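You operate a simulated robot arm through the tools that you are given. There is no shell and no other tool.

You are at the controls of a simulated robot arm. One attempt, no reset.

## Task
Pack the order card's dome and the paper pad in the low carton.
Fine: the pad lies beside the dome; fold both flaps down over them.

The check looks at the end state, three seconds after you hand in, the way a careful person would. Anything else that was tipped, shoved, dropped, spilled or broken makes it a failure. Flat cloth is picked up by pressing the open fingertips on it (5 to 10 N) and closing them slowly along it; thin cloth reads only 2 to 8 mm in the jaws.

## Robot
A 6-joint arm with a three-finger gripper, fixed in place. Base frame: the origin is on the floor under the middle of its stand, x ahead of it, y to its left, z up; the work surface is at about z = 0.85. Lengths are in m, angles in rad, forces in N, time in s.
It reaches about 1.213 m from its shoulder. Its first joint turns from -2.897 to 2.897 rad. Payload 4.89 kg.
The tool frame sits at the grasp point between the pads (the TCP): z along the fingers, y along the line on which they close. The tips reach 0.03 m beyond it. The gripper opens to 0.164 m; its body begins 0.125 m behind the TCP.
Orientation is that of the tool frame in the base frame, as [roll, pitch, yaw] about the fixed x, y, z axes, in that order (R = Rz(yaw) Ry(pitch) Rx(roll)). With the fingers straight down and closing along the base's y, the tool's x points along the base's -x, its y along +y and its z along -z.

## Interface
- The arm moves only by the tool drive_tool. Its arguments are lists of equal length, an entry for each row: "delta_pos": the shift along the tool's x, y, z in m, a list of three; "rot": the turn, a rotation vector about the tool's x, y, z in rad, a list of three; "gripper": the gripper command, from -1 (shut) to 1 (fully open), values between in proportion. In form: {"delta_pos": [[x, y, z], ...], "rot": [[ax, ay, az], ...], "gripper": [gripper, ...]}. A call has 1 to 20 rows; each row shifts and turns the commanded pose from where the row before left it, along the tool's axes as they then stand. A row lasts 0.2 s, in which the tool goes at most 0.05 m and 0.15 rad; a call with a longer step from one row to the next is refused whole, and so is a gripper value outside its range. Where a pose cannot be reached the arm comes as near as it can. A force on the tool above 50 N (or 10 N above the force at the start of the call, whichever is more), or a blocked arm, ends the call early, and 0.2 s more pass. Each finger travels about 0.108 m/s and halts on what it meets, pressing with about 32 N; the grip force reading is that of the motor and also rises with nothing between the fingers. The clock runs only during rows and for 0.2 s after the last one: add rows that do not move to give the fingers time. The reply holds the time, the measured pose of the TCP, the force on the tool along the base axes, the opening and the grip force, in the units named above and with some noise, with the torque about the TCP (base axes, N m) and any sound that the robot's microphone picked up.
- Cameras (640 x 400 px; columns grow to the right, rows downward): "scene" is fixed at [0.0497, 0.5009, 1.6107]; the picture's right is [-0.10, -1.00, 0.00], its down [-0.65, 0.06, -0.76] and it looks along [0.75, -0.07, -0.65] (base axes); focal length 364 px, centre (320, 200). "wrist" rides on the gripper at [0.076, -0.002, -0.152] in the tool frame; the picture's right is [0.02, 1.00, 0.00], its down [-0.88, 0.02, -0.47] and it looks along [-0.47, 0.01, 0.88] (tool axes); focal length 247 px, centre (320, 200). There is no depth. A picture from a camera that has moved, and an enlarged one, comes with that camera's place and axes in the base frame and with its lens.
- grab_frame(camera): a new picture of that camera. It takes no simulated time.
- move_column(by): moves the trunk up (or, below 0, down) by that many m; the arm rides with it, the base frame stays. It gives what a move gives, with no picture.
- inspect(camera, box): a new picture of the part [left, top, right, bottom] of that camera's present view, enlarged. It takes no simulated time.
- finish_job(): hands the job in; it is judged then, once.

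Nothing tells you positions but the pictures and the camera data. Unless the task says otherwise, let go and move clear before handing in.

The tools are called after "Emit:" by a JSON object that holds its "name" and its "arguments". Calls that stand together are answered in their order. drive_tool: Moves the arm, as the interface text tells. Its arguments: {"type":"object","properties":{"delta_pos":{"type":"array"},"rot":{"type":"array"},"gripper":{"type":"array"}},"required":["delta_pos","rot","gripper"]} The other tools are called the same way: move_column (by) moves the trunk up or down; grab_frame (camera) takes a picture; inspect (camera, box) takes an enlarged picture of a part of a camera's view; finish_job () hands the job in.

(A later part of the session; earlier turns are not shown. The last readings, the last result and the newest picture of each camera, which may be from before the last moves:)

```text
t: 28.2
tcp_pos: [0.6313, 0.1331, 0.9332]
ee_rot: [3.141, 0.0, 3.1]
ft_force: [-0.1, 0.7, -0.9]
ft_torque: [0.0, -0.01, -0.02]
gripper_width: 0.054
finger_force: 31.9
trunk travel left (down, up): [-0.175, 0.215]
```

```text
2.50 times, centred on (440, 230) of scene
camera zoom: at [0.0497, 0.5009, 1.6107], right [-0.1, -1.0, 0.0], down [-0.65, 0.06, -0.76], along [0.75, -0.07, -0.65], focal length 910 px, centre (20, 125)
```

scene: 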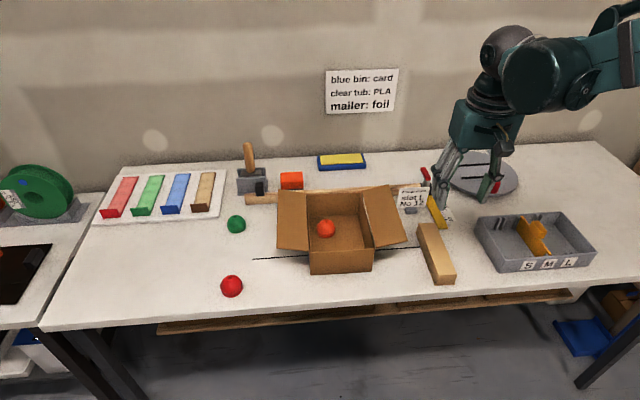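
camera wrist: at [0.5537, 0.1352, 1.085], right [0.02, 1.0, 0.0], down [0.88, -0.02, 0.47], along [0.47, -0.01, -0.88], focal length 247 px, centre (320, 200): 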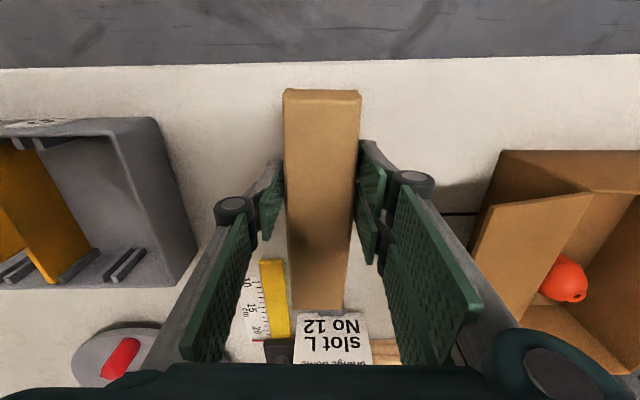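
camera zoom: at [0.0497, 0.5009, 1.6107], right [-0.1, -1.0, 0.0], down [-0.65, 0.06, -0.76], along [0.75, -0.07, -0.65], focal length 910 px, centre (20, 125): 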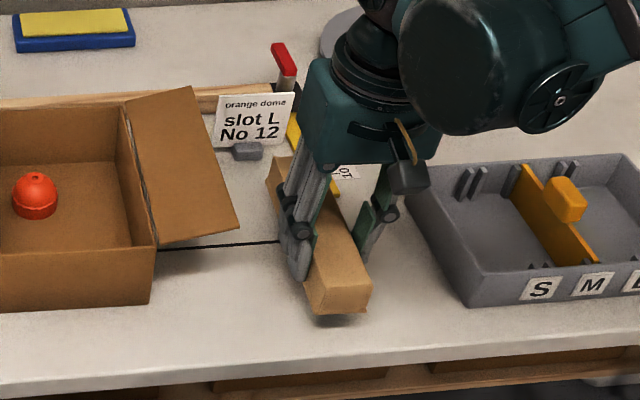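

The pad hangs level. I'm lifting it higher and carrying it over the right side of the carton.

Emit:
{"name": "drive_tool", "arguments": {"delta_pos": [[0, 0, -0.042], [0, 0, -0.042], [0, 0, -0.042], [0, 0, -0.04], [-0.0119, 0.0383, 0], [-0.0119, 0.0383, 0], [-0.0119, 0.0383, 0], [-0.0119, 0.0383, 0], [-0.0119, 0.0383, 0], [-0.0119, 0.0383, 0], [0, 0, 0], [0, 0, 0]], "rot": [[0, 0, 0], [0, 0, 0], [0, 0, 0], [0, 0, 0], [0, 0, 0], [0, 0, 0], [0, 0, 0], [0, 0, 0], [0, 0, 0], [0, 0, 0], [0, 0, 0], [0, 0, 0]], "gripper": [-0.6, -0.6, -0.6, -0.6, -0.6, -0.6, -0.6, -0.6, -0.6, -0.6, -0.6, -0.6]}}

Emit:
{"name": "grab_frame", "arguments": {"camera": "wrist"}}

Emit:
{"name": "grab_frame", "arguments": {"camera": "scene"}}

```text
t: 30.8
tcp_pos: [0.7132, 0.3578, 1.0949]
ee_rot: [3.141, -0.001, 3.101]
ft_force: [-0.6, 1.3, -1.1]
ft_torque: [-0.09, 0.07, 0.0]
gripper_width: 0.0537
finger_force: 32.6
trunk travel left (down, up): [-0.175, 0.215]
```

```text
taken
camera wrist: at [0.6359, 0.36, 1.2485], right [0.02, 1.0, 0.0], down [0.88, -0.02, 0.47], along [0.47, -0.01, -0.88], focal length 247 px, centre (320, 200)
```

wrist: 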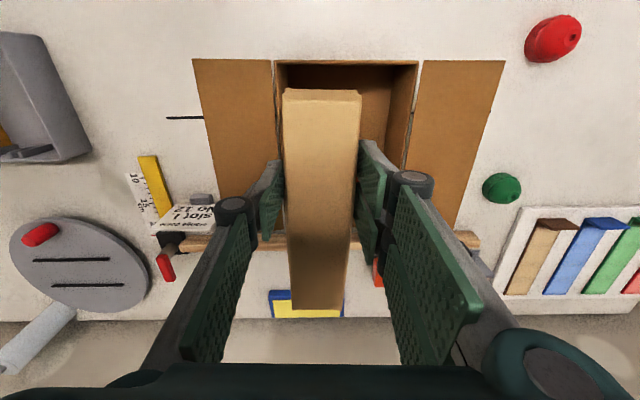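

```text
taken
```

scene: 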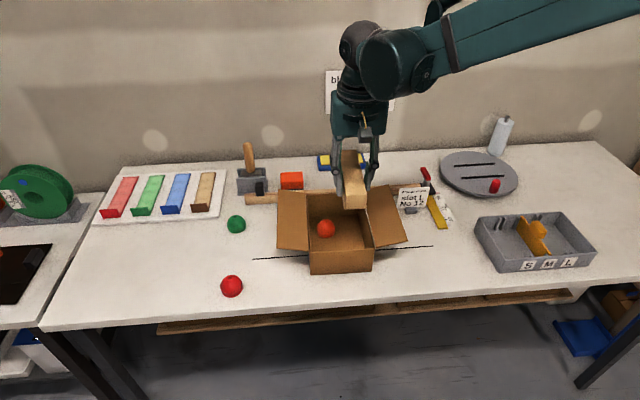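

The pad is lined up over the carton's right side, with about 20 mm to the right wall and 10 mm to the dome. I'm lowering it to just above the floor.

Emit:
{"name": "drive_tool", "arguments": {"delta_pos": [[0, 0, 0.04], [0, 0, 0.04], [0, 0, 0.035], [0, 0, 0.03], [0, 0, 0.02], [0, 0, 0.015], [0, 0, 0.007], [0, 0, 0]], "rot": [[0, 0, 0], [0, 0, 0], [0, 0, 0], [0, 0, 0], [0, 0, 0], [0, 0, 0], [0, 0, 0], [0, 0, 0]], "gripper": [-0.6, -0.6, -0.6, -0.6, -0.6, -0.6, -0.6, -0.6]}}

Emit:
{"name": "grab_frame", "arguments": {"camera": "wrist"}}

Emit:
{"name": "inspect", "arguments": {"camera": "scene", "box": [260, 120, 420, 280]}}

```text
t: 32.6
tcp_pos: [0.713, 0.3572, 0.9078]
ee_rot: [3.141, 0.001, 3.102]
ft_force: [0.4, 0.2, -0.6]
ft_torque: [0.0, 0.0, 0.01]
gripper_width: 0.0539
finger_force: 31.7
trunk travel left (down, up): [-0.175, 0.215]
```

```text
taken
camera wrist: at [0.636, 0.3588, 1.0609], right [0.02, 1.0, 0.0], down [0.88, -0.02, 0.47], along [0.47, -0.01, -0.88], focal length 247 px, centre (320, 200)
```

wrist: 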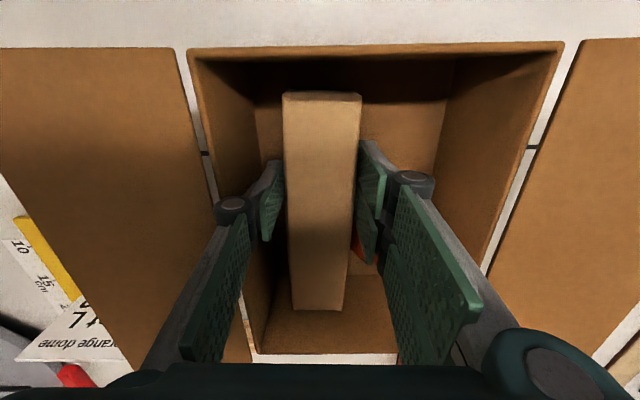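

```text
2.50 times, centred on (340, 200) of scene
camera zoom: at [0.0497, 0.5009, 1.6107], right [-0.1, -1.0, 0.0], down [-0.65, 0.06, -0.76], along [0.75, -0.07, -0.65], focal length 910 px, centre (270, 200)
```

zoom: 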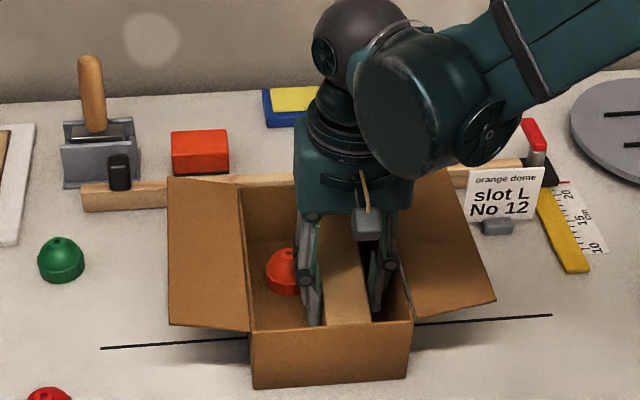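

The carton's front has turned a few millimetres to the right, so the single finger is touching its right wall. I'll shift 6 mm left to free it before setting the pad down.

Emit:
{"name": "drive_tool", "arguments": {"delta_pos": [[0, 0.003, 0], [0, 0.003, 0], [0, 0, 0.003], [0, 0, 0]], "rot": [[0, 0, 0], [0, 0, 0], [0, 0, 0], [0, 0, 0]], "gripper": [-0.6, -0.6, -0.6, -0.6]}}

Emit:
{"name": "inspect", "arguments": {"camera": "wrist", "box": [160, 30, 580, 370]}}

Emit:
{"name": "inspect", "arguments": {"camera": "scene", "box": [290, 180, 400, 280]}}

```text
t: 33.6
tcp_pos: [0.7134, 0.3633, 0.907]
ee_rot: [-3.14, 0.0, 3.099]
ft_force: [-0.1, 0.0, -0.3]
ft_torque: [0.02, 0.04, 0.03]
gripper_width: 0.0538
finger_force: 32.0
trunk travel left (down, up): [-0.175, 0.215]
```

```text
1.18 times, centred on (370, 200) of wrist
camera zoom: at [0.6361, 0.3646, 1.0598], right [0.02, 1.0, 0.0], down [0.88, -0.02, 0.47], along [0.47, -0.01, -0.88], focal length 291 px, centre (261, 200)
```

zoom: 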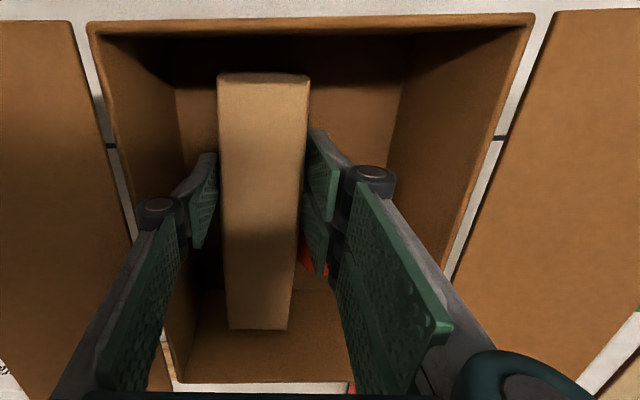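

```text
4.00 times, centred on (345, 230) of scene
camera zoom: at [0.0497, 0.5009, 1.6107], right [-0.1, -1.0, 0.0], down [-0.65, 0.06, -0.76], along [0.75, -0.07, -0.65], focal length 1457 px, centre (220, 80)
```

zoom: 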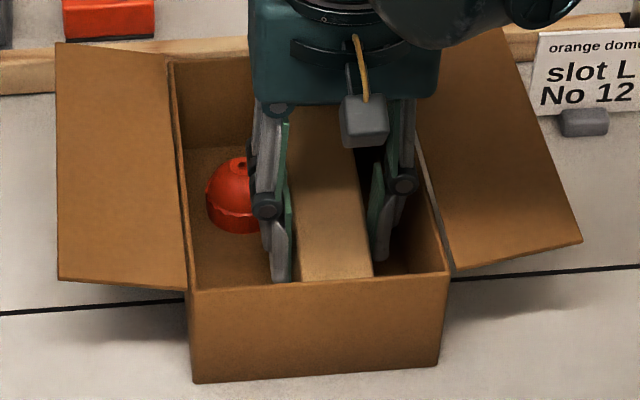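

The pad is now clear of the dome and the wall. I'm easing it down to touch the floor.

Emit:
{"name": "drive_tool", "arguments": {"delta_pos": [[0, 0, 0.003], [0, 0, 0.002], [0, 0, 0.002], [0, 0, 0]], "rot": [[0, 0, 0], [0, 0, 0], [0, 0, 0], [0, 0, 0]], "gripper": [-0.6, -0.6, -0.6, -0.6]}}

```text
t: 34.6
tcp_pos: [0.7118, 0.3622, 0.8998]
ee_rot: [3.141, 0.001, 3.101]
ft_force: [-0.9, -0.1, 0.1]
ft_torque: [0.0, 0.02, 0.0]
gripper_width: 0.0538
finger_force: 32.4
trunk travel left (down, up): [-0.175, 0.215]
```

Emit:
{"name": "drive_tool", "arguments": {"delta_pos": [[0, 0, 0.002], [0, 0, 0.002], [0, 0, 0]], "rot": [[0, 0, 0], [0, 0, 0], [0, 0, 0]], "gripper": [-0.6, -0.6, -0.6]}}

```text
t: 35.4
tcp_pos: [0.7133, 0.3623, 0.8946]
ee_rot: [3.141, -0.001, 3.099]
ft_force: [-0.1, 0.1, -0.3]
ft_torque: [0.0, 0.05, -0.03]
gripper_width: 0.0539
finger_force: 32.1
trunk travel left (down, up): [-0.175, 0.215]
```

No contact yet at 0.895, so I'm continuing down in 1.5 mm steps.

Emit:
{"name": "drive_tool", "arguments": {"delta_pos": [[0, 0, 0.0015], [0, 0, 0.0015], [0, 0, 0]], "rot": [[0, 0, 0], [0, 0, 0], [0, 0, 0]], "gripper": [-0.6, -0.6, -0.6]}}

```text
t: 36.2
tcp_pos: [0.7119, 0.3623, 0.8921]
ee_rot: [3.141, 0.002, 3.101]
ft_force: [6.5, 2.9, 32.7]
ft_torque: [0.13, -0.17, 0.01]
gripper_width: 0.0538
finger_force: 31.9
trunk travel left (down, up): [-0.175, 0.215]
```

The pad has touched the floor. I'm relaxing slightly and opening just a few millimetres per side.

Emit:
{"name": "drive_tool", "arguments": {"delta_pos": [[0, 0, -0.0015], [0, 0, 0], [0, 0, 0], [0, 0, 0], [0, 0, 0]], "rot": [[0, 0, 0], [0, 0, 0], [0, 0, 0], [0, 0, 0], [0, 0, 0]], "gripper": [-0.6, -0.34, -0.28, -0.24, -0.24]}}

Emit:
{"name": "inspect", "arguments": {"camera": "wrist", "box": [160, 30, 580, 370]}}

Emit:
{"name": "inspect", "arguments": {"camera": "scene", "box": [290, 180, 400, 280]}}

```text
t: 37.4
tcp_pos: [0.7108, 0.3636, 0.8934]
ee_rot: [3.14, -0.001, 3.098]
ft_force: [0.5, -0.2, 0.5]
ft_torque: [0.02, 0.01, -0.02]
gripper_width: 0.0624
finger_force: 0.1
trunk travel left (down, up): [-0.175, 0.215]
```

```text
1.18 times, centred on (370, 200) of wrist
camera zoom: at [0.6352, 0.3655, 1.0468], right [0.02, 1.0, 0.0], down [0.88, -0.02, 0.47], along [0.47, -0.01, -0.88], focal length 291 px, centre (261, 200)
```

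zoom: 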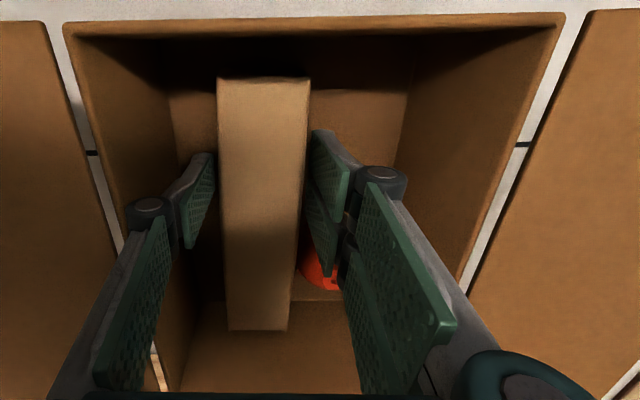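

```text
4.00 times, centred on (345, 230) of scene
camera zoom: at [0.0497, 0.5009, 1.6107], right [-0.1, -1.0, 0.0], down [-0.65, 0.06, -0.76], along [0.75, -0.07, -0.65], focal length 1457 px, centre (220, 80)
```

zoom: 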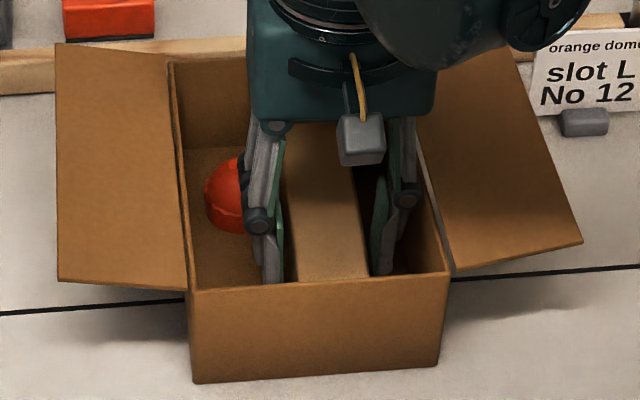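

The pad is free and the carton didn't move. I'm lifting straight out.

Emit:
{"name": "drive_tool", "arguments": {"delta_pos": [[0, 0, -0.005], [0, 0, -0.01], [0, 0, -0.02], [0, 0, -0.03], [0, 0, -0.04], [0, 0, -0.045], [0, 0, -0.045], [0, 0, -0.045], [0, 0, 0]], "rot": [[0, 0, 0], [0, 0, 0], [0, 0, 0], [0, 0, 0], [0, 0, 0], [0, 0, 0], [0, 0, 0], [0, 0, 0], [0, 0, 0]], "gripper": [-0.24, -0.24, -0.24, -0.24, -0.24, -0.24, -0.24, -0.24, -0.24]}}

Emit:
{"name": "grab_frame", "arguments": {"camera": "wrist"}}

Emit:
{"name": "inspect", "arguments": {"camera": "scene", "box": [260, 160, 420, 280]}}

```text
t: 39.4
tcp_pos: [0.7106, 0.362, 1.1331]
ee_rot: [3.141, 0.001, 3.099]
ft_force: [0.1, -0.2, -0.1]
ft_torque: [0.02, -0.07, 0.01]
gripper_width: 0.0625
finger_force: 0.1
trunk travel left (down, up): [-0.175, 0.215]
```

```text
taken
camera wrist: at [0.6339, 0.3651, 1.2862], right [0.02, 1.0, 0.0], down [0.88, -0.02, 0.47], along [0.47, -0.01, -0.88], focal length 247 px, centre (320, 200)
```

wrist: 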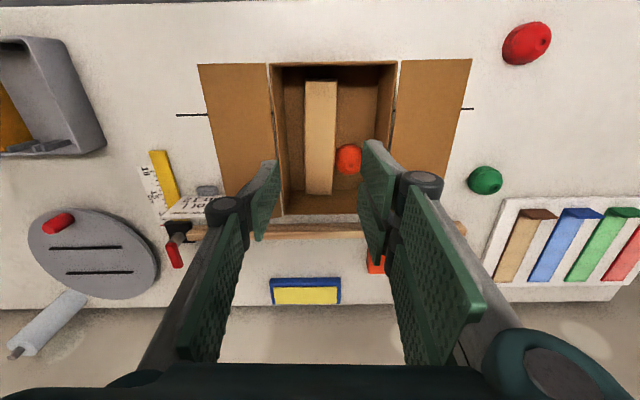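

```text
3.33 times, centred on (340, 220) of scene
camera zoom: at [0.0497, 0.5009, 1.6107], right [-0.1, -1.0, 0.0], down [-0.65, 0.06, -0.76], along [0.75, -0.07, -0.65], focal length 1214 px, centre (253, 133)
```

zoom: 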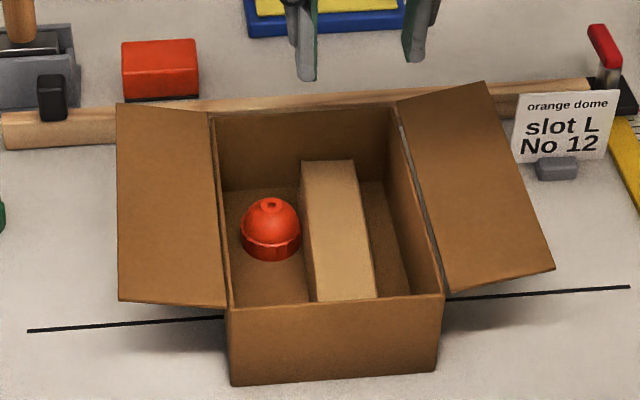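

Both items lie side by side in the carton, with the carton now about 6 mm further right than it started. Next come the flaps: I'll shut the fingers, move to the left side high up, and tilt the tool 45° so the tips point down and inward.

Emit:
{"name": "drive_tool", "arguments": {"delta_pos": [[-0.0024, 0.037, 0], [-0.0024, 0.037, 0], [-0.0024, 0.037, 0], [-0.0024, 0.037, 0], [-0.0024, 0.037, 0], [-0.0024, 0.037, 0], [-0.0024, 0.037, 0], [0, 0, 0], [0, 0, 0], [0, 0, 0], [0, 0, 0], [0, 0, 0], [0, 0, 0], [0, 0, 0]], "rot": [[0, 0, 0], [0, 0, 0], [0, 0, 0], [0, 0, 0], [0, 0, 0], [0, 0, 0], [0, 0, 0], [0.131, 0, 0], [0.131, 0, 0], [0.131, 0, 0], [0.131, 0, 0], [0.131, 0, 0], [0.131, 0, 0], [0, 0, 0]], "gripper": [-0.24, -0.24, -0.24, -0.24, -0.4, -0.6, -0.8, -1, -1, -1, -1, -1, -1, -1]}}

Emit:
{"name": "grab_frame", "arguments": {"camera": "wrist"}}

Emit:
{"name": "grab_frame", "arguments": {"camera": "scene"}}

```text
t: 42.4
tcp_pos: [0.7464, 0.6145, 1.1329]
ee_rot: [-2.524, 0.024, 3.118]
ft_force: [-0.5, 0.4, 0.2]
ft_torque: [0.08, -0.02, 0.01]
gripper_width: 0.0002
finger_force: 31.5
out of reach, approached as far as the arm can: row 12, 13
trunk travel left (down, up): [-0.175, 0.215]
```

```text
taken
camera wrist: at [0.6682, 0.7047, 1.257], right [0.01, 0.81, -0.58], down [0.88, 0.27, 0.4], along [0.48, -0.51, -0.71], focal length 247 px, centre (320, 200)
```

wrist: 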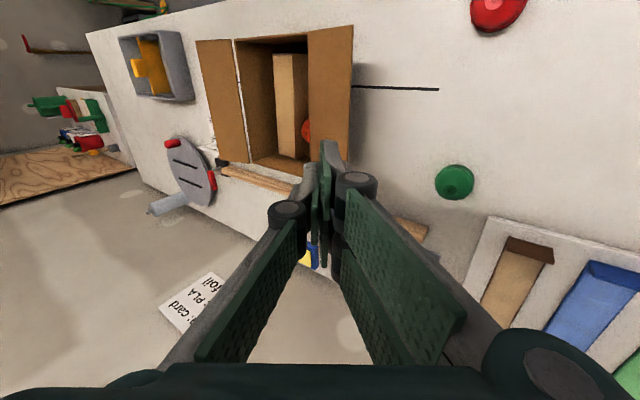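

```text
taken
```

scene: 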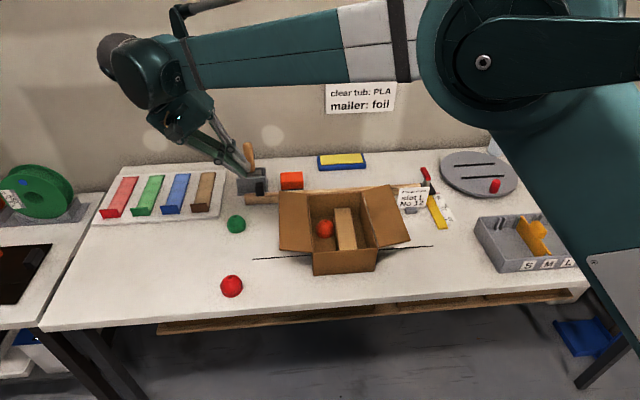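

The tilt direction is right, but at this height the arm reached its limit at about 35°. I'm moving lower and slightly closer, where the reach should be better, staying outside the flap.

Emit:
{"name": "drive_tool", "arguments": {"delta_pos": [[0, 0.0188, 0.0245], [0, 0.0188, 0.0245], [0, 0.0188, 0.0245], [0, 0.0188, 0.0245], [0, 0.0188, 0.0245], [0, 0, 0]], "rot": [[0, 0, 0], [0, 0, 0], [0, 0, 0], [0, 0, 0], [0, 0, 0], [0, 0, 0]], "gripper": [-1, -1, -1, -1, -1, -1]}}

Emit:
{"name": "grab_frame", "arguments": {"camera": "wrist"}}

Emit:
{"name": "grab_frame", "arguments": {"camera": "scene"}}

```text
t: 43.8
tcp_pos: [0.7482, 0.6196, 0.9808]
ee_rot: [-2.524, 0.027, 3.117]
ft_force: [0.1, -0.3, -0.5]
ft_torque: [-0.04, 0.04, -0.02]
gripper_width: 0.0001
finger_force: 32.0
trunk travel left (down, up): [-0.175, 0.215]
```

```text
taken
camera wrist: at [0.671, 0.7104, 1.1044], right [0.01, 0.81, -0.58], down [0.88, 0.27, 0.4], along [0.48, -0.51, -0.71], focal length 247 px, centre (320, 200)
```

wrist: 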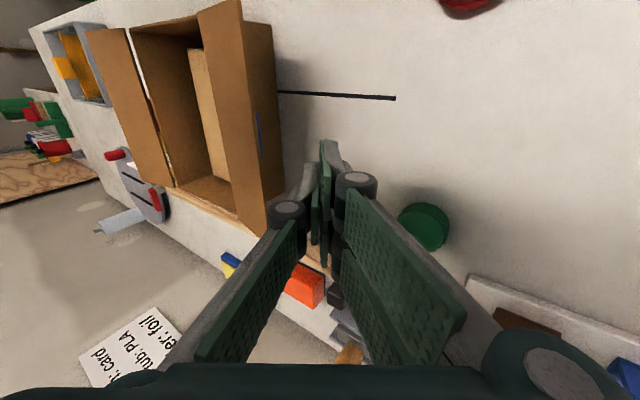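

```text
taken
```

scene: 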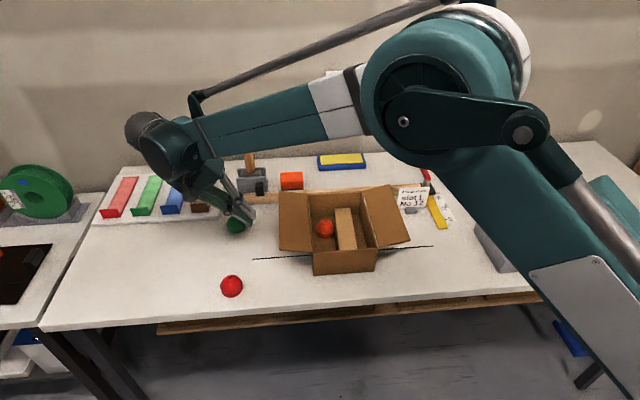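

The tool holds a 35° tilt here, which is enough. I'm sliding the closed fingertips along their axis to just under the left flap's outer edge, well above the table.

Emit:
{"name": "drive_tool", "arguments": {"delta_pos": [[0.0101, -0.0221, 0], [0, 0, 0.03], [0, 0, 0.03], [0, 0, 0.025], [0, 0, 0.02], [0, 0, 0.0114], [0, 0, 0]], "rot": [[0, 0, 0], [0, 0, 0], [0, 0, 0], [0, 0, 0], [0, 0, 0], [0, 0, 0], [0, 0, 0]], "gripper": [-1, -1, -1, -1, -1, -1, -1]}}

Emit:
{"name": "grab_frame", "arguments": {"camera": "wrist"}}

Emit:
{"name": "inspect", "arguments": {"camera": "scene", "box": [180, 130, 420, 290]}}

```text
t: 45.4
tcp_pos: [0.7392, 0.5351, 0.8959]
ee_rot: [-2.524, 0.026, 3.118]
ft_force: [-0.3, -0.6, 0.0]
ft_torque: [-0.01, 0.03, 0.0]
gripper_width: 0.0001
finger_force: 32.2
trunk travel left (down, up): [-0.175, 0.215]
```

```text
taken
camera wrist: at [0.6618, 0.6258, 1.0205], right [0.01, 0.81, -0.58], down [0.88, 0.27, 0.4], along [0.48, -0.51, -0.71], focal length 247 px, centre (320, 200)
```

wrist: 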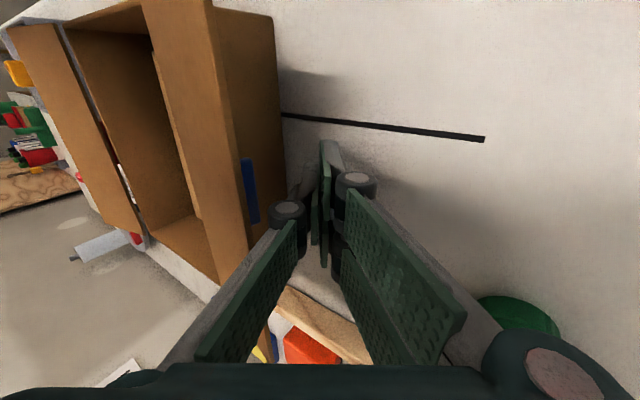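

```text
2.50 times, centred on (300, 210) of scene
camera zoom: at [0.0497, 0.5009, 1.6107], right [-0.1, -1.0, 0.0], down [-0.65, 0.06, -0.76], along [0.75, -0.07, -0.65], focal length 910 px, centre (370, 175)
```

zoom: 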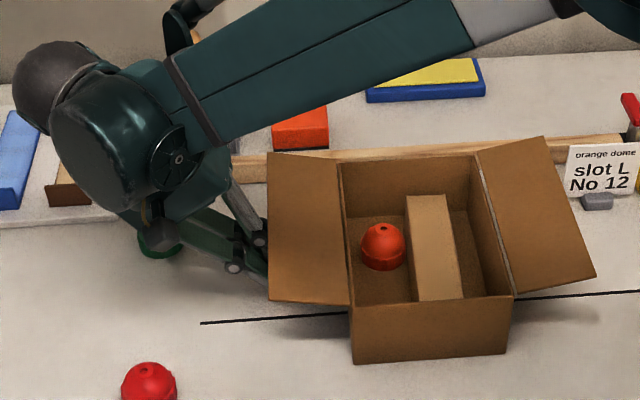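

The fingertips are under the left flap's edge with no contact force. I'm lifting slowly and slightly inward to raise the flap.

Emit:
{"name": "drive_tool", "arguments": {"delta_pos": [[0, -0.0089, -0.0065], [0, -0.0089, -0.0065], [0, -0.0089, -0.0065], [0, -0.0089, -0.0065], [0, -0.0089, -0.0065]], "rot": [[0, 0, 0], [0, 0, 0], [0, 0, 0], [0, 0, 0], [0, 0, 0]], "gripper": [-1, -1, -1, -1, -1]}}

Emit:
{"name": "grab_frame", "arguments": {"camera": "wrist"}}

Emit:
{"name": "inspect", "arguments": {"camera": "scene", "box": [180, 130, 420, 290]}}

```text
t: 46.6
tcp_pos: [0.7396, 0.5196, 0.95]
ee_rot: [-2.523, 0.024, 3.117]
ft_force: [-0.1, -0.5, -2.2]
ft_torque: [-0.04, 0.04, -0.01]
gripper_width: 0.0
finger_force: 32.1
trunk travel left (down, up): [-0.175, 0.215]
```

```text
taken
camera wrist: at [0.6621, 0.6092, 1.0737], right [0.01, 0.81, -0.58], down [0.88, 0.27, 0.4], along [0.48, -0.51, -0.71], focal length 247 px, centre (320, 200)
```

wrist: 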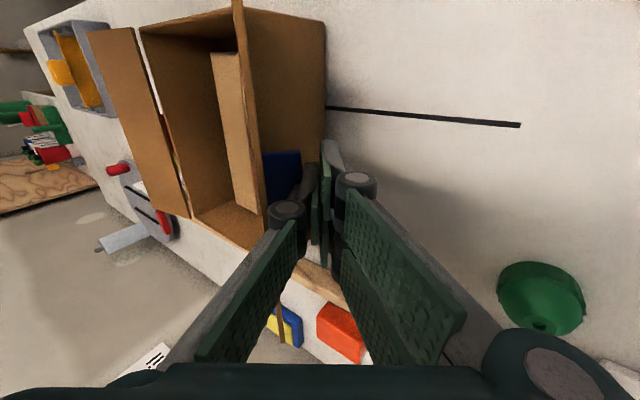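

```text
2.50 times, centred on (300, 210) of scene
camera zoom: at [0.0497, 0.5009, 1.6107], right [-0.1, -1.0, 0.0], down [-0.65, 0.06, -0.76], along [0.75, -0.07, -0.65], focal length 910 px, centre (370, 175)
```

zoom: 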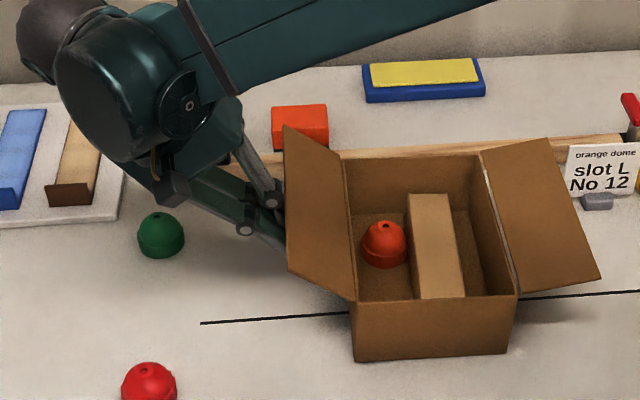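

The flap is rising with only about 2 N. I'm continuing along an arc about the hinge to bring it past vertical.

Emit:
{"name": "drive_tool", "arguments": {"delta_pos": [[0, -0.0089, -0.0086], [0, -0.0089, -0.0086], [0, -0.0089, -0.0086], [0, -0.0089, -0.0086], [0, -0.0069, -0.0008], [0, -0.0069, -0.0008], [0, -0.0069, 0.001], [0, -0.0069, 0.001], [0, 0, 0]], "rot": [[0, 0, 0], [0, 0, 0], [0, 0, 0], [0, 0, 0], [0, 0, 0], [0, 0, 0], [0, 0, 0], [0, 0, 0], [0, 0, 0]], "gripper": [-1, -1, -1, -1, -1, -1, -1, -1, -1]}}

Emit:
{"name": "grab_frame", "arguments": {"camera": "wrist"}}

Emit:
{"name": "inspect", "arguments": {"camera": "scene", "box": [180, 130, 420, 290]}}

```text
t: 48.6
tcp_pos: [0.7377, 0.486, 1.013]
ee_rot: [-2.524, 0.025, 3.118]
ft_force: [0.5, 0.5, 0.7]
ft_torque: [0.03, -0.01, -0.02]
gripper_width: 0.0
finger_force: 31.8
trunk travel left (down, up): [-0.175, 0.215]
```

```text
taken
camera wrist: at [0.6595, 0.5755, 1.1373], right [0.01, 0.81, -0.58], down [0.88, 0.27, 0.4], along [0.48, -0.51, -0.71], focal length 247 px, centre (320, 200)
```

wrist: 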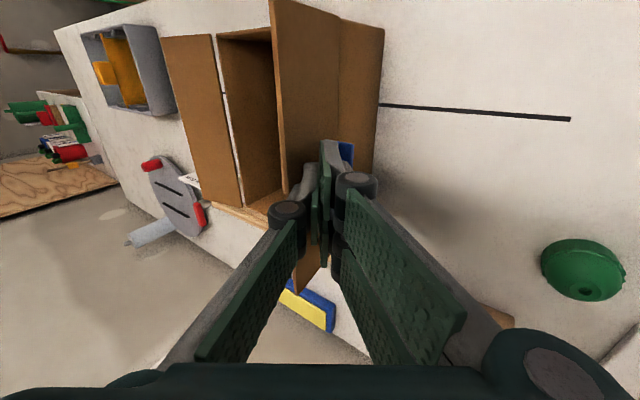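

```text
2.50 times, centred on (300, 210) of scene
camera zoom: at [0.0497, 0.5009, 1.6107], right [-0.1, -1.0, 0.0], down [-0.65, 0.06, -0.76], along [0.75, -0.07, -0.65], focal length 910 px, centre (370, 175)
```

zoom: 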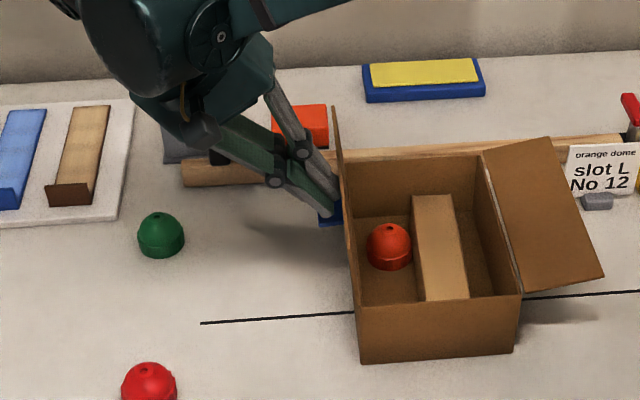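

The left flap is now vertical and the push forces are tiny. I'm continuing over the top, past vertical.

Emit:
{"name": "drive_tool", "arguments": {"delta_pos": [[0, -0.0083, 0.0031], [0, -0.0083, 0.0031], [0, -0.0055, 0.0043], [0, -0.0055, 0.0043], [0, -0.0042, 0.0055], [0, -0.0042, 0.0055], [0, 0, 0]], "rot": [[0, 0, 0], [0, 0, 0], [0, 0, 0], [0, 0, 0], [0, 0, 0], [0, 0, 0], [0, 0, 0]], "gripper": [-1, -1, -1, -1, -1, -1, -1]}}

Emit:
{"name": "grab_frame", "arguments": {"camera": "wrist"}}

Emit:
{"name": "inspect", "arguments": {"camera": "scene", "box": [180, 130, 420, 290]}}

```text
t: 50.2
tcp_pos: [0.7356, 0.4415, 1.0144]
ee_rot: [-2.522, 0.024, 3.117]
ft_force: [-0.3, 0.7, -0.3]
ft_torque: [-0.05, 0.0, 0.01]
gripper_width: 0.0
finger_force: 31.6
trunk travel left (down, up): [-0.175, 0.215]
```

```text
taken
camera wrist: at [0.658, 0.5308, 1.138], right [0.01, 0.81, -0.58], down [0.88, 0.27, 0.4], along [0.48, -0.51, -0.71], focal length 247 px, centre (320, 200)
```

wrist: 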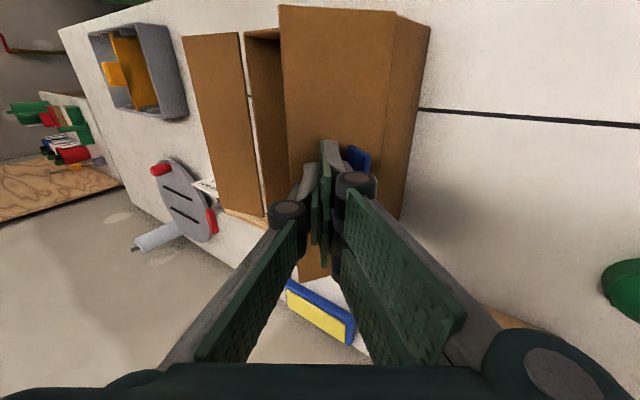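

```text
2.50 times, centred on (300, 210) of scene
camera zoom: at [0.0497, 0.5009, 1.6107], right [-0.1, -1.0, 0.0], down [-0.65, 0.06, -0.76], along [0.75, -0.07, -0.65], focal length 910 px, centre (370, 175)
```

zoom: 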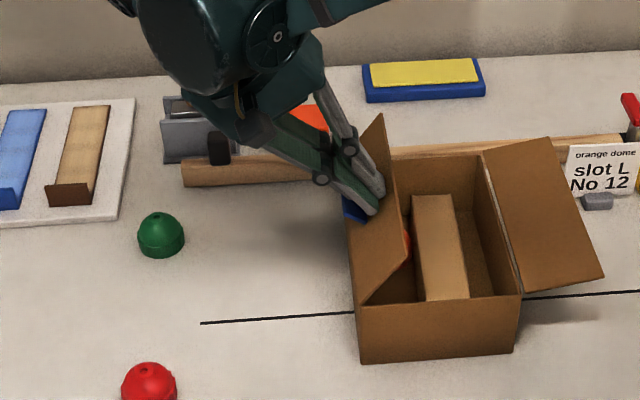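

The flap is folding inward nicely and the carton is staying put. I'm pressing it on down toward flat.

Emit:
{"name": "drive_tool", "arguments": {"delta_pos": [[0, -0.0026, 0.0064], [0, -0.0026, 0.0064], [0, -0.0008, 0.0069], [0, -0.0008, 0.0069], [0, 0.0009, 0.0068], [0, 0.0009, 0.0068], [0, 0, 0]], "rot": [[0, 0, 0], [0, 0, 0], [0, 0, 0], [0, 0, 0], [0, 0, 0], [0, 0, 0], [0, 0, 0]], "gripper": [-1, -1, -1, -1, -1, -1, -1]}}

Emit:
{"name": "grab_frame", "arguments": {"camera": "wrist"}}

Emit:
{"name": "inspect", "arguments": {"camera": "scene", "box": [180, 130, 420, 290]}}

```text
t: 51.8
tcp_pos: [0.7358, 0.4139, 0.984]
ee_rot: [-2.523, 0.023, 3.117]
ft_force: [-0.1, -0.3, 0.1]
ft_torque: [0.01, -0.03, 0.01]
gripper_width: 0.0
finger_force: 31.9
trunk travel left (down, up): [-0.175, 0.215]
```

```text
taken
camera wrist: at [0.6579, 0.5035, 1.1081], right [0.01, 0.81, -0.58], down [0.88, 0.27, 0.4], along [0.48, -0.51, -0.71], focal length 247 px, centre (320, 200)
```

wrist: 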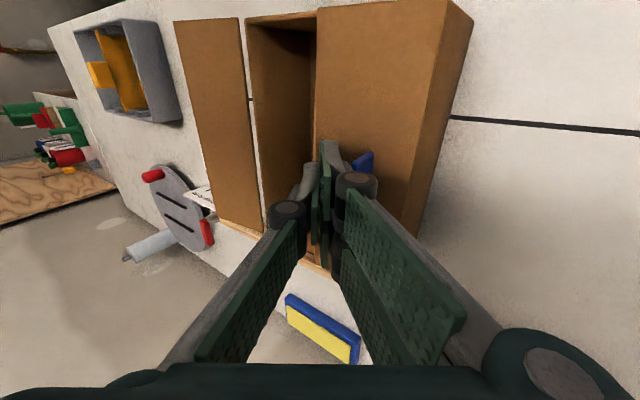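

```text
2.50 times, centred on (300, 210) of scene
camera zoom: at [0.0497, 0.5009, 1.6107], right [-0.1, -1.0, 0.0], down [-0.65, 0.06, -0.76], along [0.75, -0.07, -0.65], focal length 910 px, centre (370, 175)
```

zoom: 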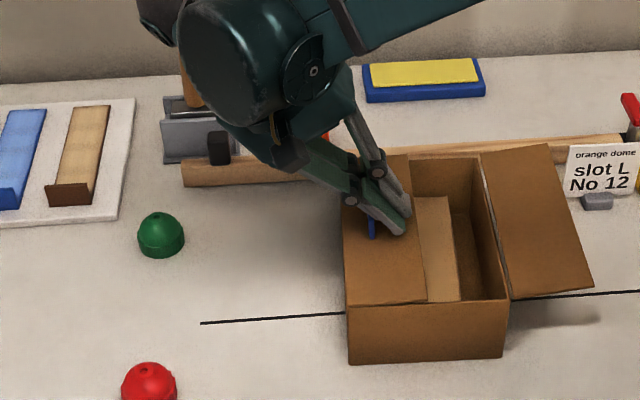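

The left flap looks folded flat over the dome, with no load on the tool. I'm backing the tips off slightly to see whether it springs back.

Emit:
{"name": "drive_tool", "arguments": {"delta_pos": [[0, 0, -0.01], [0, 0, -0.015], [0, 0, -0.02], [0, 0, 0], [0, 0, 0]], "rot": [[0, 0, 0], [0, 0, 0], [0, 0, 0], [0, 0, 0], [0, 0, 0]], "gripper": [-1, -1, -1, -1, -1]}}

Emit:
{"name": "grab_frame", "arguments": {"camera": "wrist"}}

Emit:
{"name": "inspect", "arguments": {"camera": "scene", "box": [260, 150, 440, 290]}}

```text
t: 53.0
tcp_pos: [0.7358, 0.4391, 1.0225]
ee_rot: [-2.524, 0.024, 3.117]
ft_force: [-0.3, 0.0, -0.1]
ft_torque: [0.0, 0.0, -0.01]
gripper_width: 0.0
finger_force: 32.2
trunk travel left (down, up): [-0.175, 0.215]
```

```text
taken
camera wrist: at [0.6583, 0.53, 1.1453], right [0.01, 0.81, -0.58], down [0.88, 0.27, 0.4], along [0.48, -0.51, -0.71], focal length 247 px, centre (320, 200)
```

wrist: 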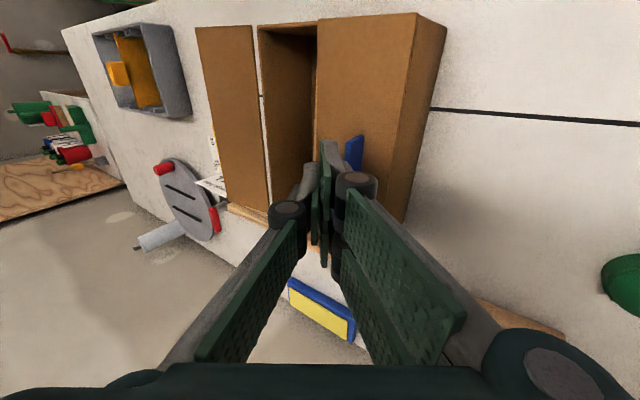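

```text
2.86 times, centred on (350, 220) of scene
camera zoom: at [0.0497, 0.5009, 1.6107], right [-0.1, -1.0, 0.0], down [-0.65, 0.06, -0.76], along [0.75, -0.07, -0.65], focal length 1041 px, centre (234, 143)
```

zoom: 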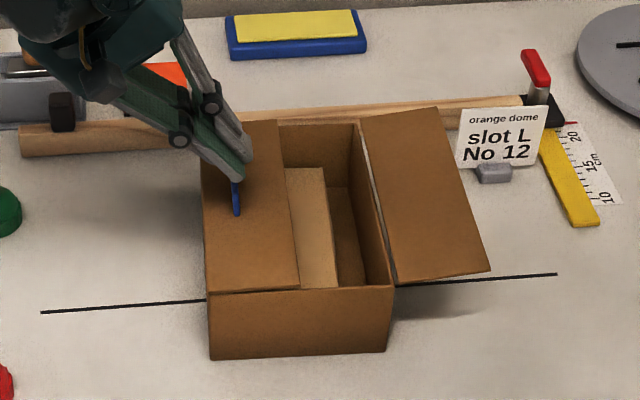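

The left flap stays closed by itself. Now I'm raising the tool, levelling it, crossing over to the right side, and tilting the other way for the right flap.

Emit:
{"name": "drive_tool", "arguments": {"delta_pos": [[0, -0.0232, -0.0326], [0, -0.0232, -0.0326], [0, -0.0232, -0.0326], [0, 0, 0], [0, 0, 0], [0, 0, 0], [0, 0, 0], [0, 0, 0], [0, -0.042, 0], [0, -0.042, 0], [0, -0.042, 0], [0, -0.042, 0], [0, -0.042, 0], [0, -0.042, 0], [0, -0.042, 0], [0, -0.042, 0], [0, 0, 0]], "rot": [[0, 0, 0], [0, 0, 0], [0, 0, 0], [-0.1234, 0, 0], [-0.1234, 0, 0], [-0.1234, 0, 0], [-0.1234, 0, 0], [-0.1234, 0, 0], [0, 0, 0], [0, 0, 0], [0, 0, 0], [0, 0, 0], [0, 0, 0], [0, 0, 0], [0, 0, 0], [0, 0, 0], [0, 0, 0]], "gripper": [-1, -1, -1, -1, -1, -1, -1, -1, -1, -1, -1, -1, -1, -1, -1, -1, -1]}}

Emit:
{"name": "grab_frame", "arguments": {"camera": "wrist"}}

Emit:
{"name": "grab_frame", "arguments": {"camera": "scene"}}

```text
t: 56.6
tcp_pos: [0.7271, 0.1055, 1.1408]
ee_rot: [-3.138, 0.024, 3.118]
ft_force: [-0.5, 0.1, 0.6]
ft_torque: [0.04, 0.01, 0.0]
gripper_width: 0.0002
finger_force: 32.6
trunk travel left (down, up): [-0.175, 0.215]
```

```text
taken
camera wrist: at [0.6457, 0.1061, 1.292], right [0.0, 1.0, 0.0], down [0.87, 0.0, 0.49], along [0.49, 0.0, -0.87], focal length 247 px, centre (320, 200)
```

wrist: 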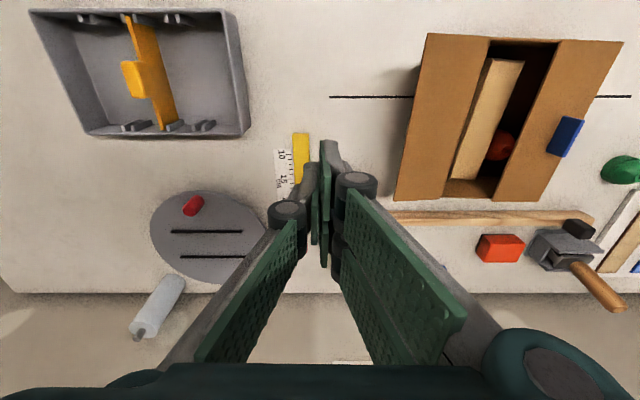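

```text
taken
```

scene: 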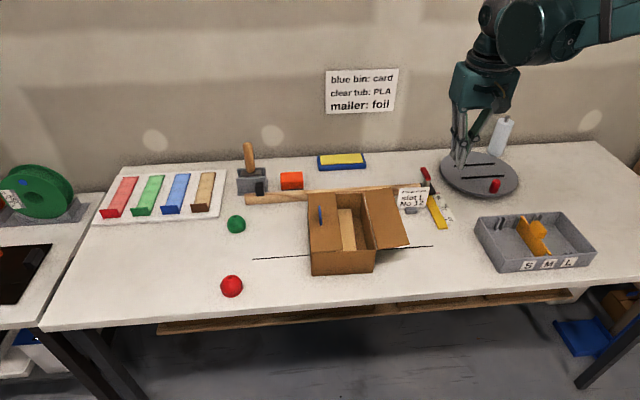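

The right flap is still open: hinge at y≈0.308, outer edge at y≈0.226, z≈0.957. I'm tilting the tool the other way here, high and clear of everything.

Emit:
{"name": "drive_tool", "arguments": {"delta_pos": [[0, 0, 0], [0, 0, 0], [0, 0, 0], [0, 0, 0], [0, 0, 0], [0, 0, 0], [0, 0, 0]], "rot": [[-0.131, 0, 0], [-0.131, 0, 0], [-0.131, 0, 0], [-0.131, 0, 0], [-0.131, 0, 0], [-0.131, 0, 0], [0, 0, 0]], "gripper": [-1, -1, -1, -1, -1, -1, -1]}}

Emit:
{"name": "grab_frame", "arguments": {"camera": "wrist"}}

Emit:
{"name": "grab_frame", "arguments": {"camera": "scene"}}

```text
t: 58.2
tcp_pos: [0.7255, 0.1028, 1.141]
ee_rot: [2.357, 0.024, 3.117]
ft_force: [1.5, -0.3, -0.9]
ft_torque: [0.03, 0.02, 0.04]
gripper_width: 0.0
finger_force: 31.6
trunk travel left (down, up): [-0.175, 0.215]
```

```text
taken
camera wrist: at [0.6431, -0.002, 1.2462], right [-0.02, 0.71, 0.71], down [0.86, -0.34, 0.37], along [0.5, 0.62, -0.6], focal length 247 px, centre (320, 200)
```

wrist: 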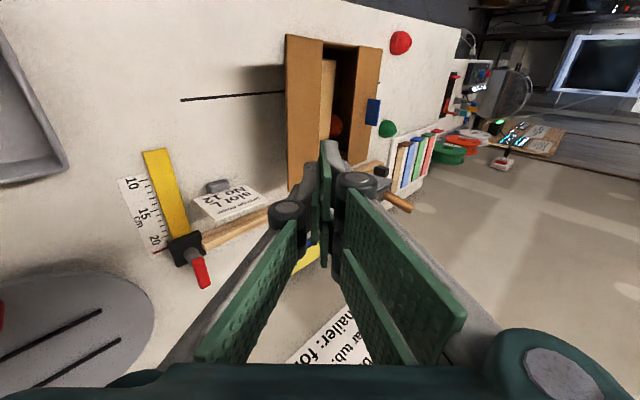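

```text
taken
```

scene: 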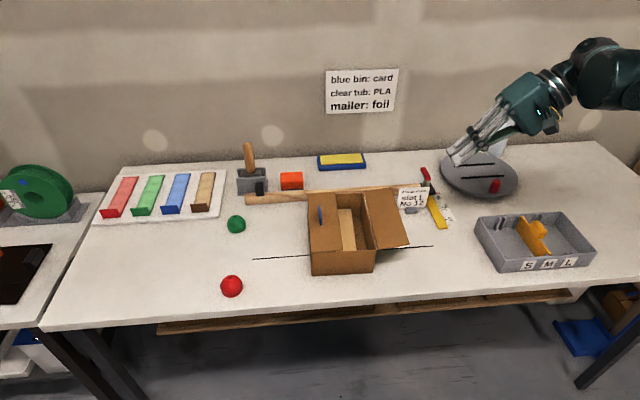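

The tilt reached 45° here. I'm descending outside the right flap and sliding in along the finger axis, stopping a little short to check.

Emit:
{"name": "drive_tool", "arguments": {"delta_pos": [[0, -0.0263, 0.0263], [0, -0.0263, 0.0263], [0, -0.0263, 0.0263], [0, 0, 0.04], [0, 0, 0.04], [0, 0, 0.035], [0, 0, 0.025], [0, 0, 0]], "rot": [[0, 0, 0], [0, 0, 0], [0, 0, 0], [0, 0, 0], [0, 0, 0], [0, 0, 0], [0, 0, 0], [0, 0, 0]], "gripper": [-1, -1, -1, -1, -1, -1, -1, -1]}}

Emit:
{"name": "grab_frame", "arguments": {"camera": "wrist"}}

Emit:
{"name": "inspect", "arguments": {"camera": "scene", "box": [290, 130, 530, 290]}}

```text
t: 60.0
tcp_pos: [0.7293, 0.2048, 0.9322]
ee_rot: [2.358, 0.025, 3.118]
ft_force: [-0.2, -0.2, 0.2]
ft_torque: [0.03, 0.0, -0.01]
gripper_width: 0.0
finger_force: 31.9
trunk travel left (down, up): [-0.175, 0.215]
```

```text
taken
camera wrist: at [0.6478, 0.0992, 1.0376], right [-0.02, 0.71, 0.71], down [0.86, -0.34, 0.37], along [0.5, 0.62, -0.6], focal length 247 px, centre (320, 200)
```

wrist: 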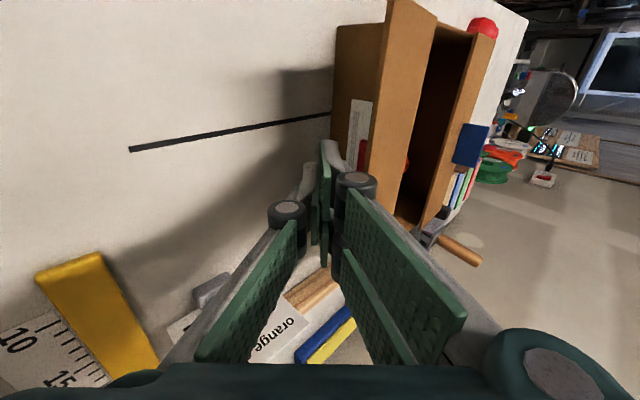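

```text
2.50 times, centred on (410, 210) of scene
camera zoom: at [0.0497, 0.5009, 1.6107], right [-0.1, -1.0, 0.0], down [-0.65, 0.06, -0.76], along [0.75, -0.07, -0.65], focal length 910 px, centre (95, 175)
```

zoom: 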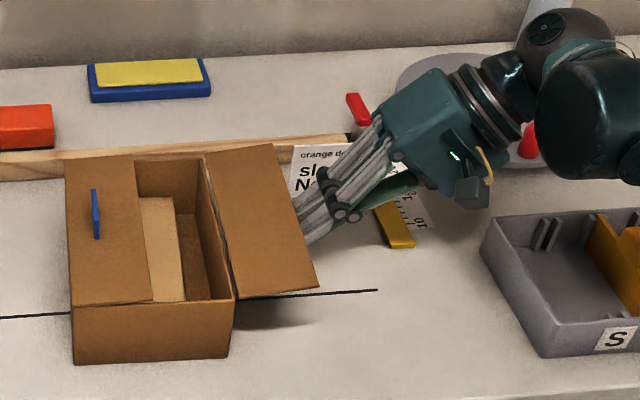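

The fingers are close to the right flap's edge. I see a white label and something red under the flap, so I'm checking before going further.

Emit:
{"name": "inspect", "arguments": {"camera": "wrist", "box": [300, 60, 440, 230]}}

Emit:
{"name": "inspect", "arguments": {"camera": "scene", "box": [360, 170, 450, 260]}}

```text
2.35 times, centred on (370, 145) of wrist
camera zoom: at [0.6478, 0.0992, 1.0376], right [-0.02, 0.71, 0.71], down [0.86, -0.34, 0.37], along [0.5, 0.62, -0.6], focal length 581 px, centre (202, 329)
```

zoom: 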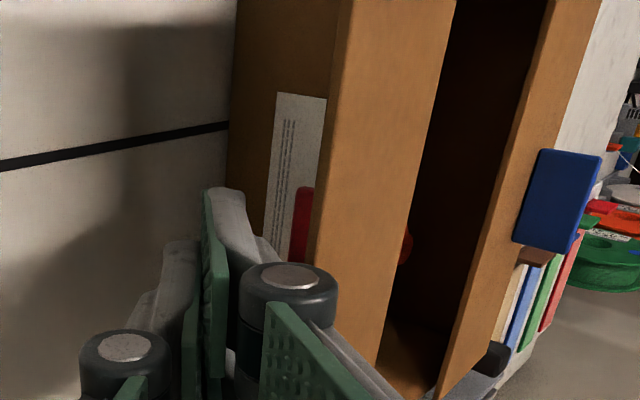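

```text
4.44 times, centred on (405, 215) of scene
camera zoom: at [0.0497, 0.5009, 1.6107], right [-0.1, -1.0, 0.0], down [-0.65, 0.06, -0.76], along [0.75, -0.07, -0.65], focal length 1619 px, centre (-58, 133)
```

zoom: 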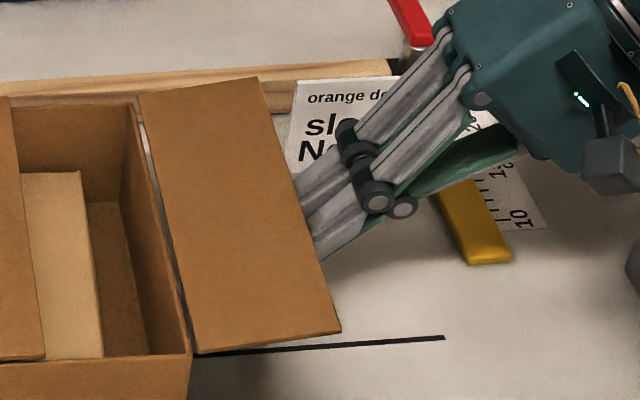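

Each flap carries a small upright tab (blue left, red right) at x≈0.71–0.76, close to the hinge. I'll work on the right flap further forward at x≈0.665 so the fingers miss the tab, then slip under the edge.

Emit:
{"name": "drive_tool", "arguments": {"delta_pos": [[0.0325, 0, 0], [0.0325, 0, 0], [0, -0.0035, 0.02], [0, 0, 0.018], [0, 0, 0.0108], [0, 0, 0]], "rot": [[0, 0, 0], [0, 0, 0], [0, 0, 0], [0, 0, 0], [0, 0, 0], [0, 0, 0]], "gripper": [-1, -1, -1, -1, -1, -1]}}

Emit:
{"name": "grab_frame", "arguments": {"camera": "wrist"}}

Emit:
{"name": "inspect", "arguments": {"camera": "scene", "box": [290, 130, 530, 290]}}

```text
t: 61.4
tcp_pos: [0.6697, 0.2367, 0.8914]
ee_rot: [2.358, 0.024, 3.117]
ft_force: [0.2, -0.5, -0.7]
ft_torque: [0.0, 0.01, 0.02]
gripper_width: 0.0001
finger_force: 31.5
trunk travel left (down, up): [-0.175, 0.215]
```

```text
taken
camera wrist: at [0.5871, 0.1312, 0.9974], right [-0.02, 0.71, 0.71], down [0.86, -0.34, 0.37], along [0.5, 0.62, -0.6], focal length 247 px, centre (320, 200)
```

wrist: 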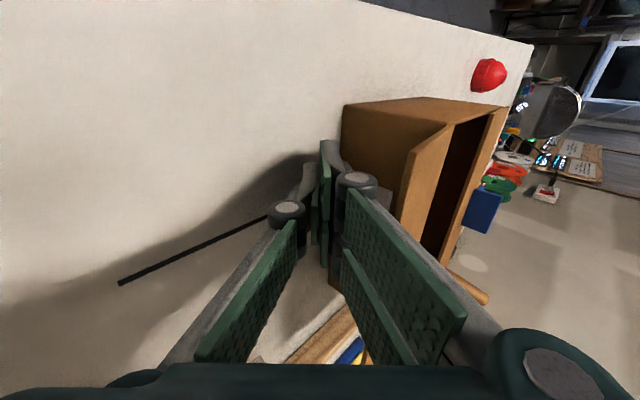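

```text
2.50 times, centred on (410, 210) of scene
camera zoom: at [0.0497, 0.5009, 1.6107], right [-0.1, -1.0, 0.0], down [-0.65, 0.06, -0.76], along [0.75, -0.07, -0.65], focal length 910 px, centre (95, 175)
```

zoom: 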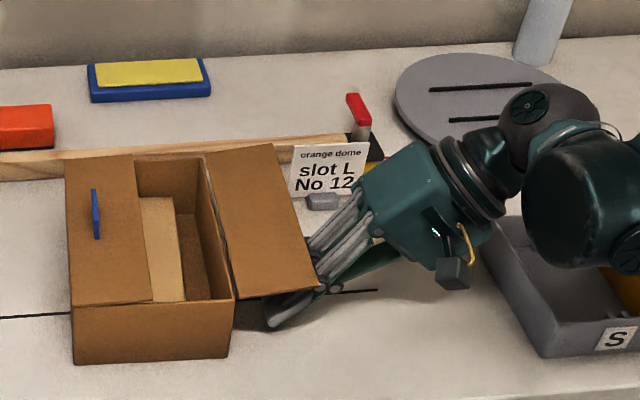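

The tips are beneath the right flap with no contact. I'm lifting straight up to raise it.

Emit:
{"name": "drive_tool", "arguments": {"delta_pos": [[0, 0.0072, -0.0071], [0, 0.0072, -0.0071], [0, 0.0072, -0.0071], [0, 0.0072, -0.0071], [0, 0.0072, -0.0071], [0, 0.0072, -0.0071], [0, 0.0072, -0.0071], [0, 0, 0]], "rot": [[0, 0, 0], [0, 0, 0], [0, 0, 0], [0, 0, 0], [0, 0, 0], [0, 0, 0], [0, 0, 0], [0, 0, 0]], "gripper": [-1, -1, -1, -1, -1, -1, -1, -1]}}

Emit:
{"name": "grab_frame", "arguments": {"camera": "wrist"}}

Emit:
{"name": "inspect", "arguments": {"camera": "scene", "box": [290, 130, 530, 290]}}

```text
t: 63.2
tcp_pos: [0.6668, 0.2367, 0.963]
ee_rot: [2.356, 0.024, 3.118]
ft_force: [0.0, -0.2, 0.0]
ft_torque: [0.02, 0.04, 0.0]
gripper_width: 0.0
finger_force: 31.6
trunk travel left (down, up): [-0.175, 0.215]
```

```text
taken
camera wrist: at [0.5839, 0.131, 1.0674], right [-0.02, 0.71, 0.71], down [0.86, -0.34, 0.37], along [0.5, 0.62, -0.6], focal length 247 px, centre (320, 200)
```

wrist: 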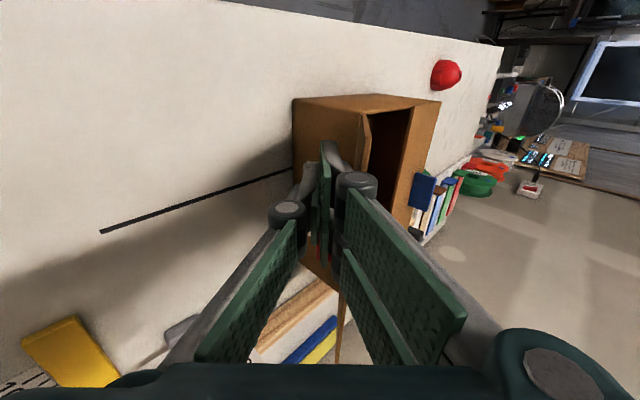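

```text
2.50 times, centred on (410, 210) of scene
camera zoom: at [0.0497, 0.5009, 1.6107], right [-0.1, -1.0, 0.0], down [-0.65, 0.06, -0.76], along [0.75, -0.07, -0.65], focal length 910 px, centre (95, 175)
```

zoom: 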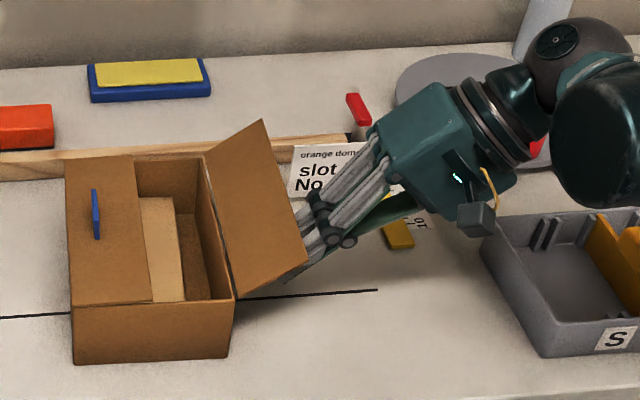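

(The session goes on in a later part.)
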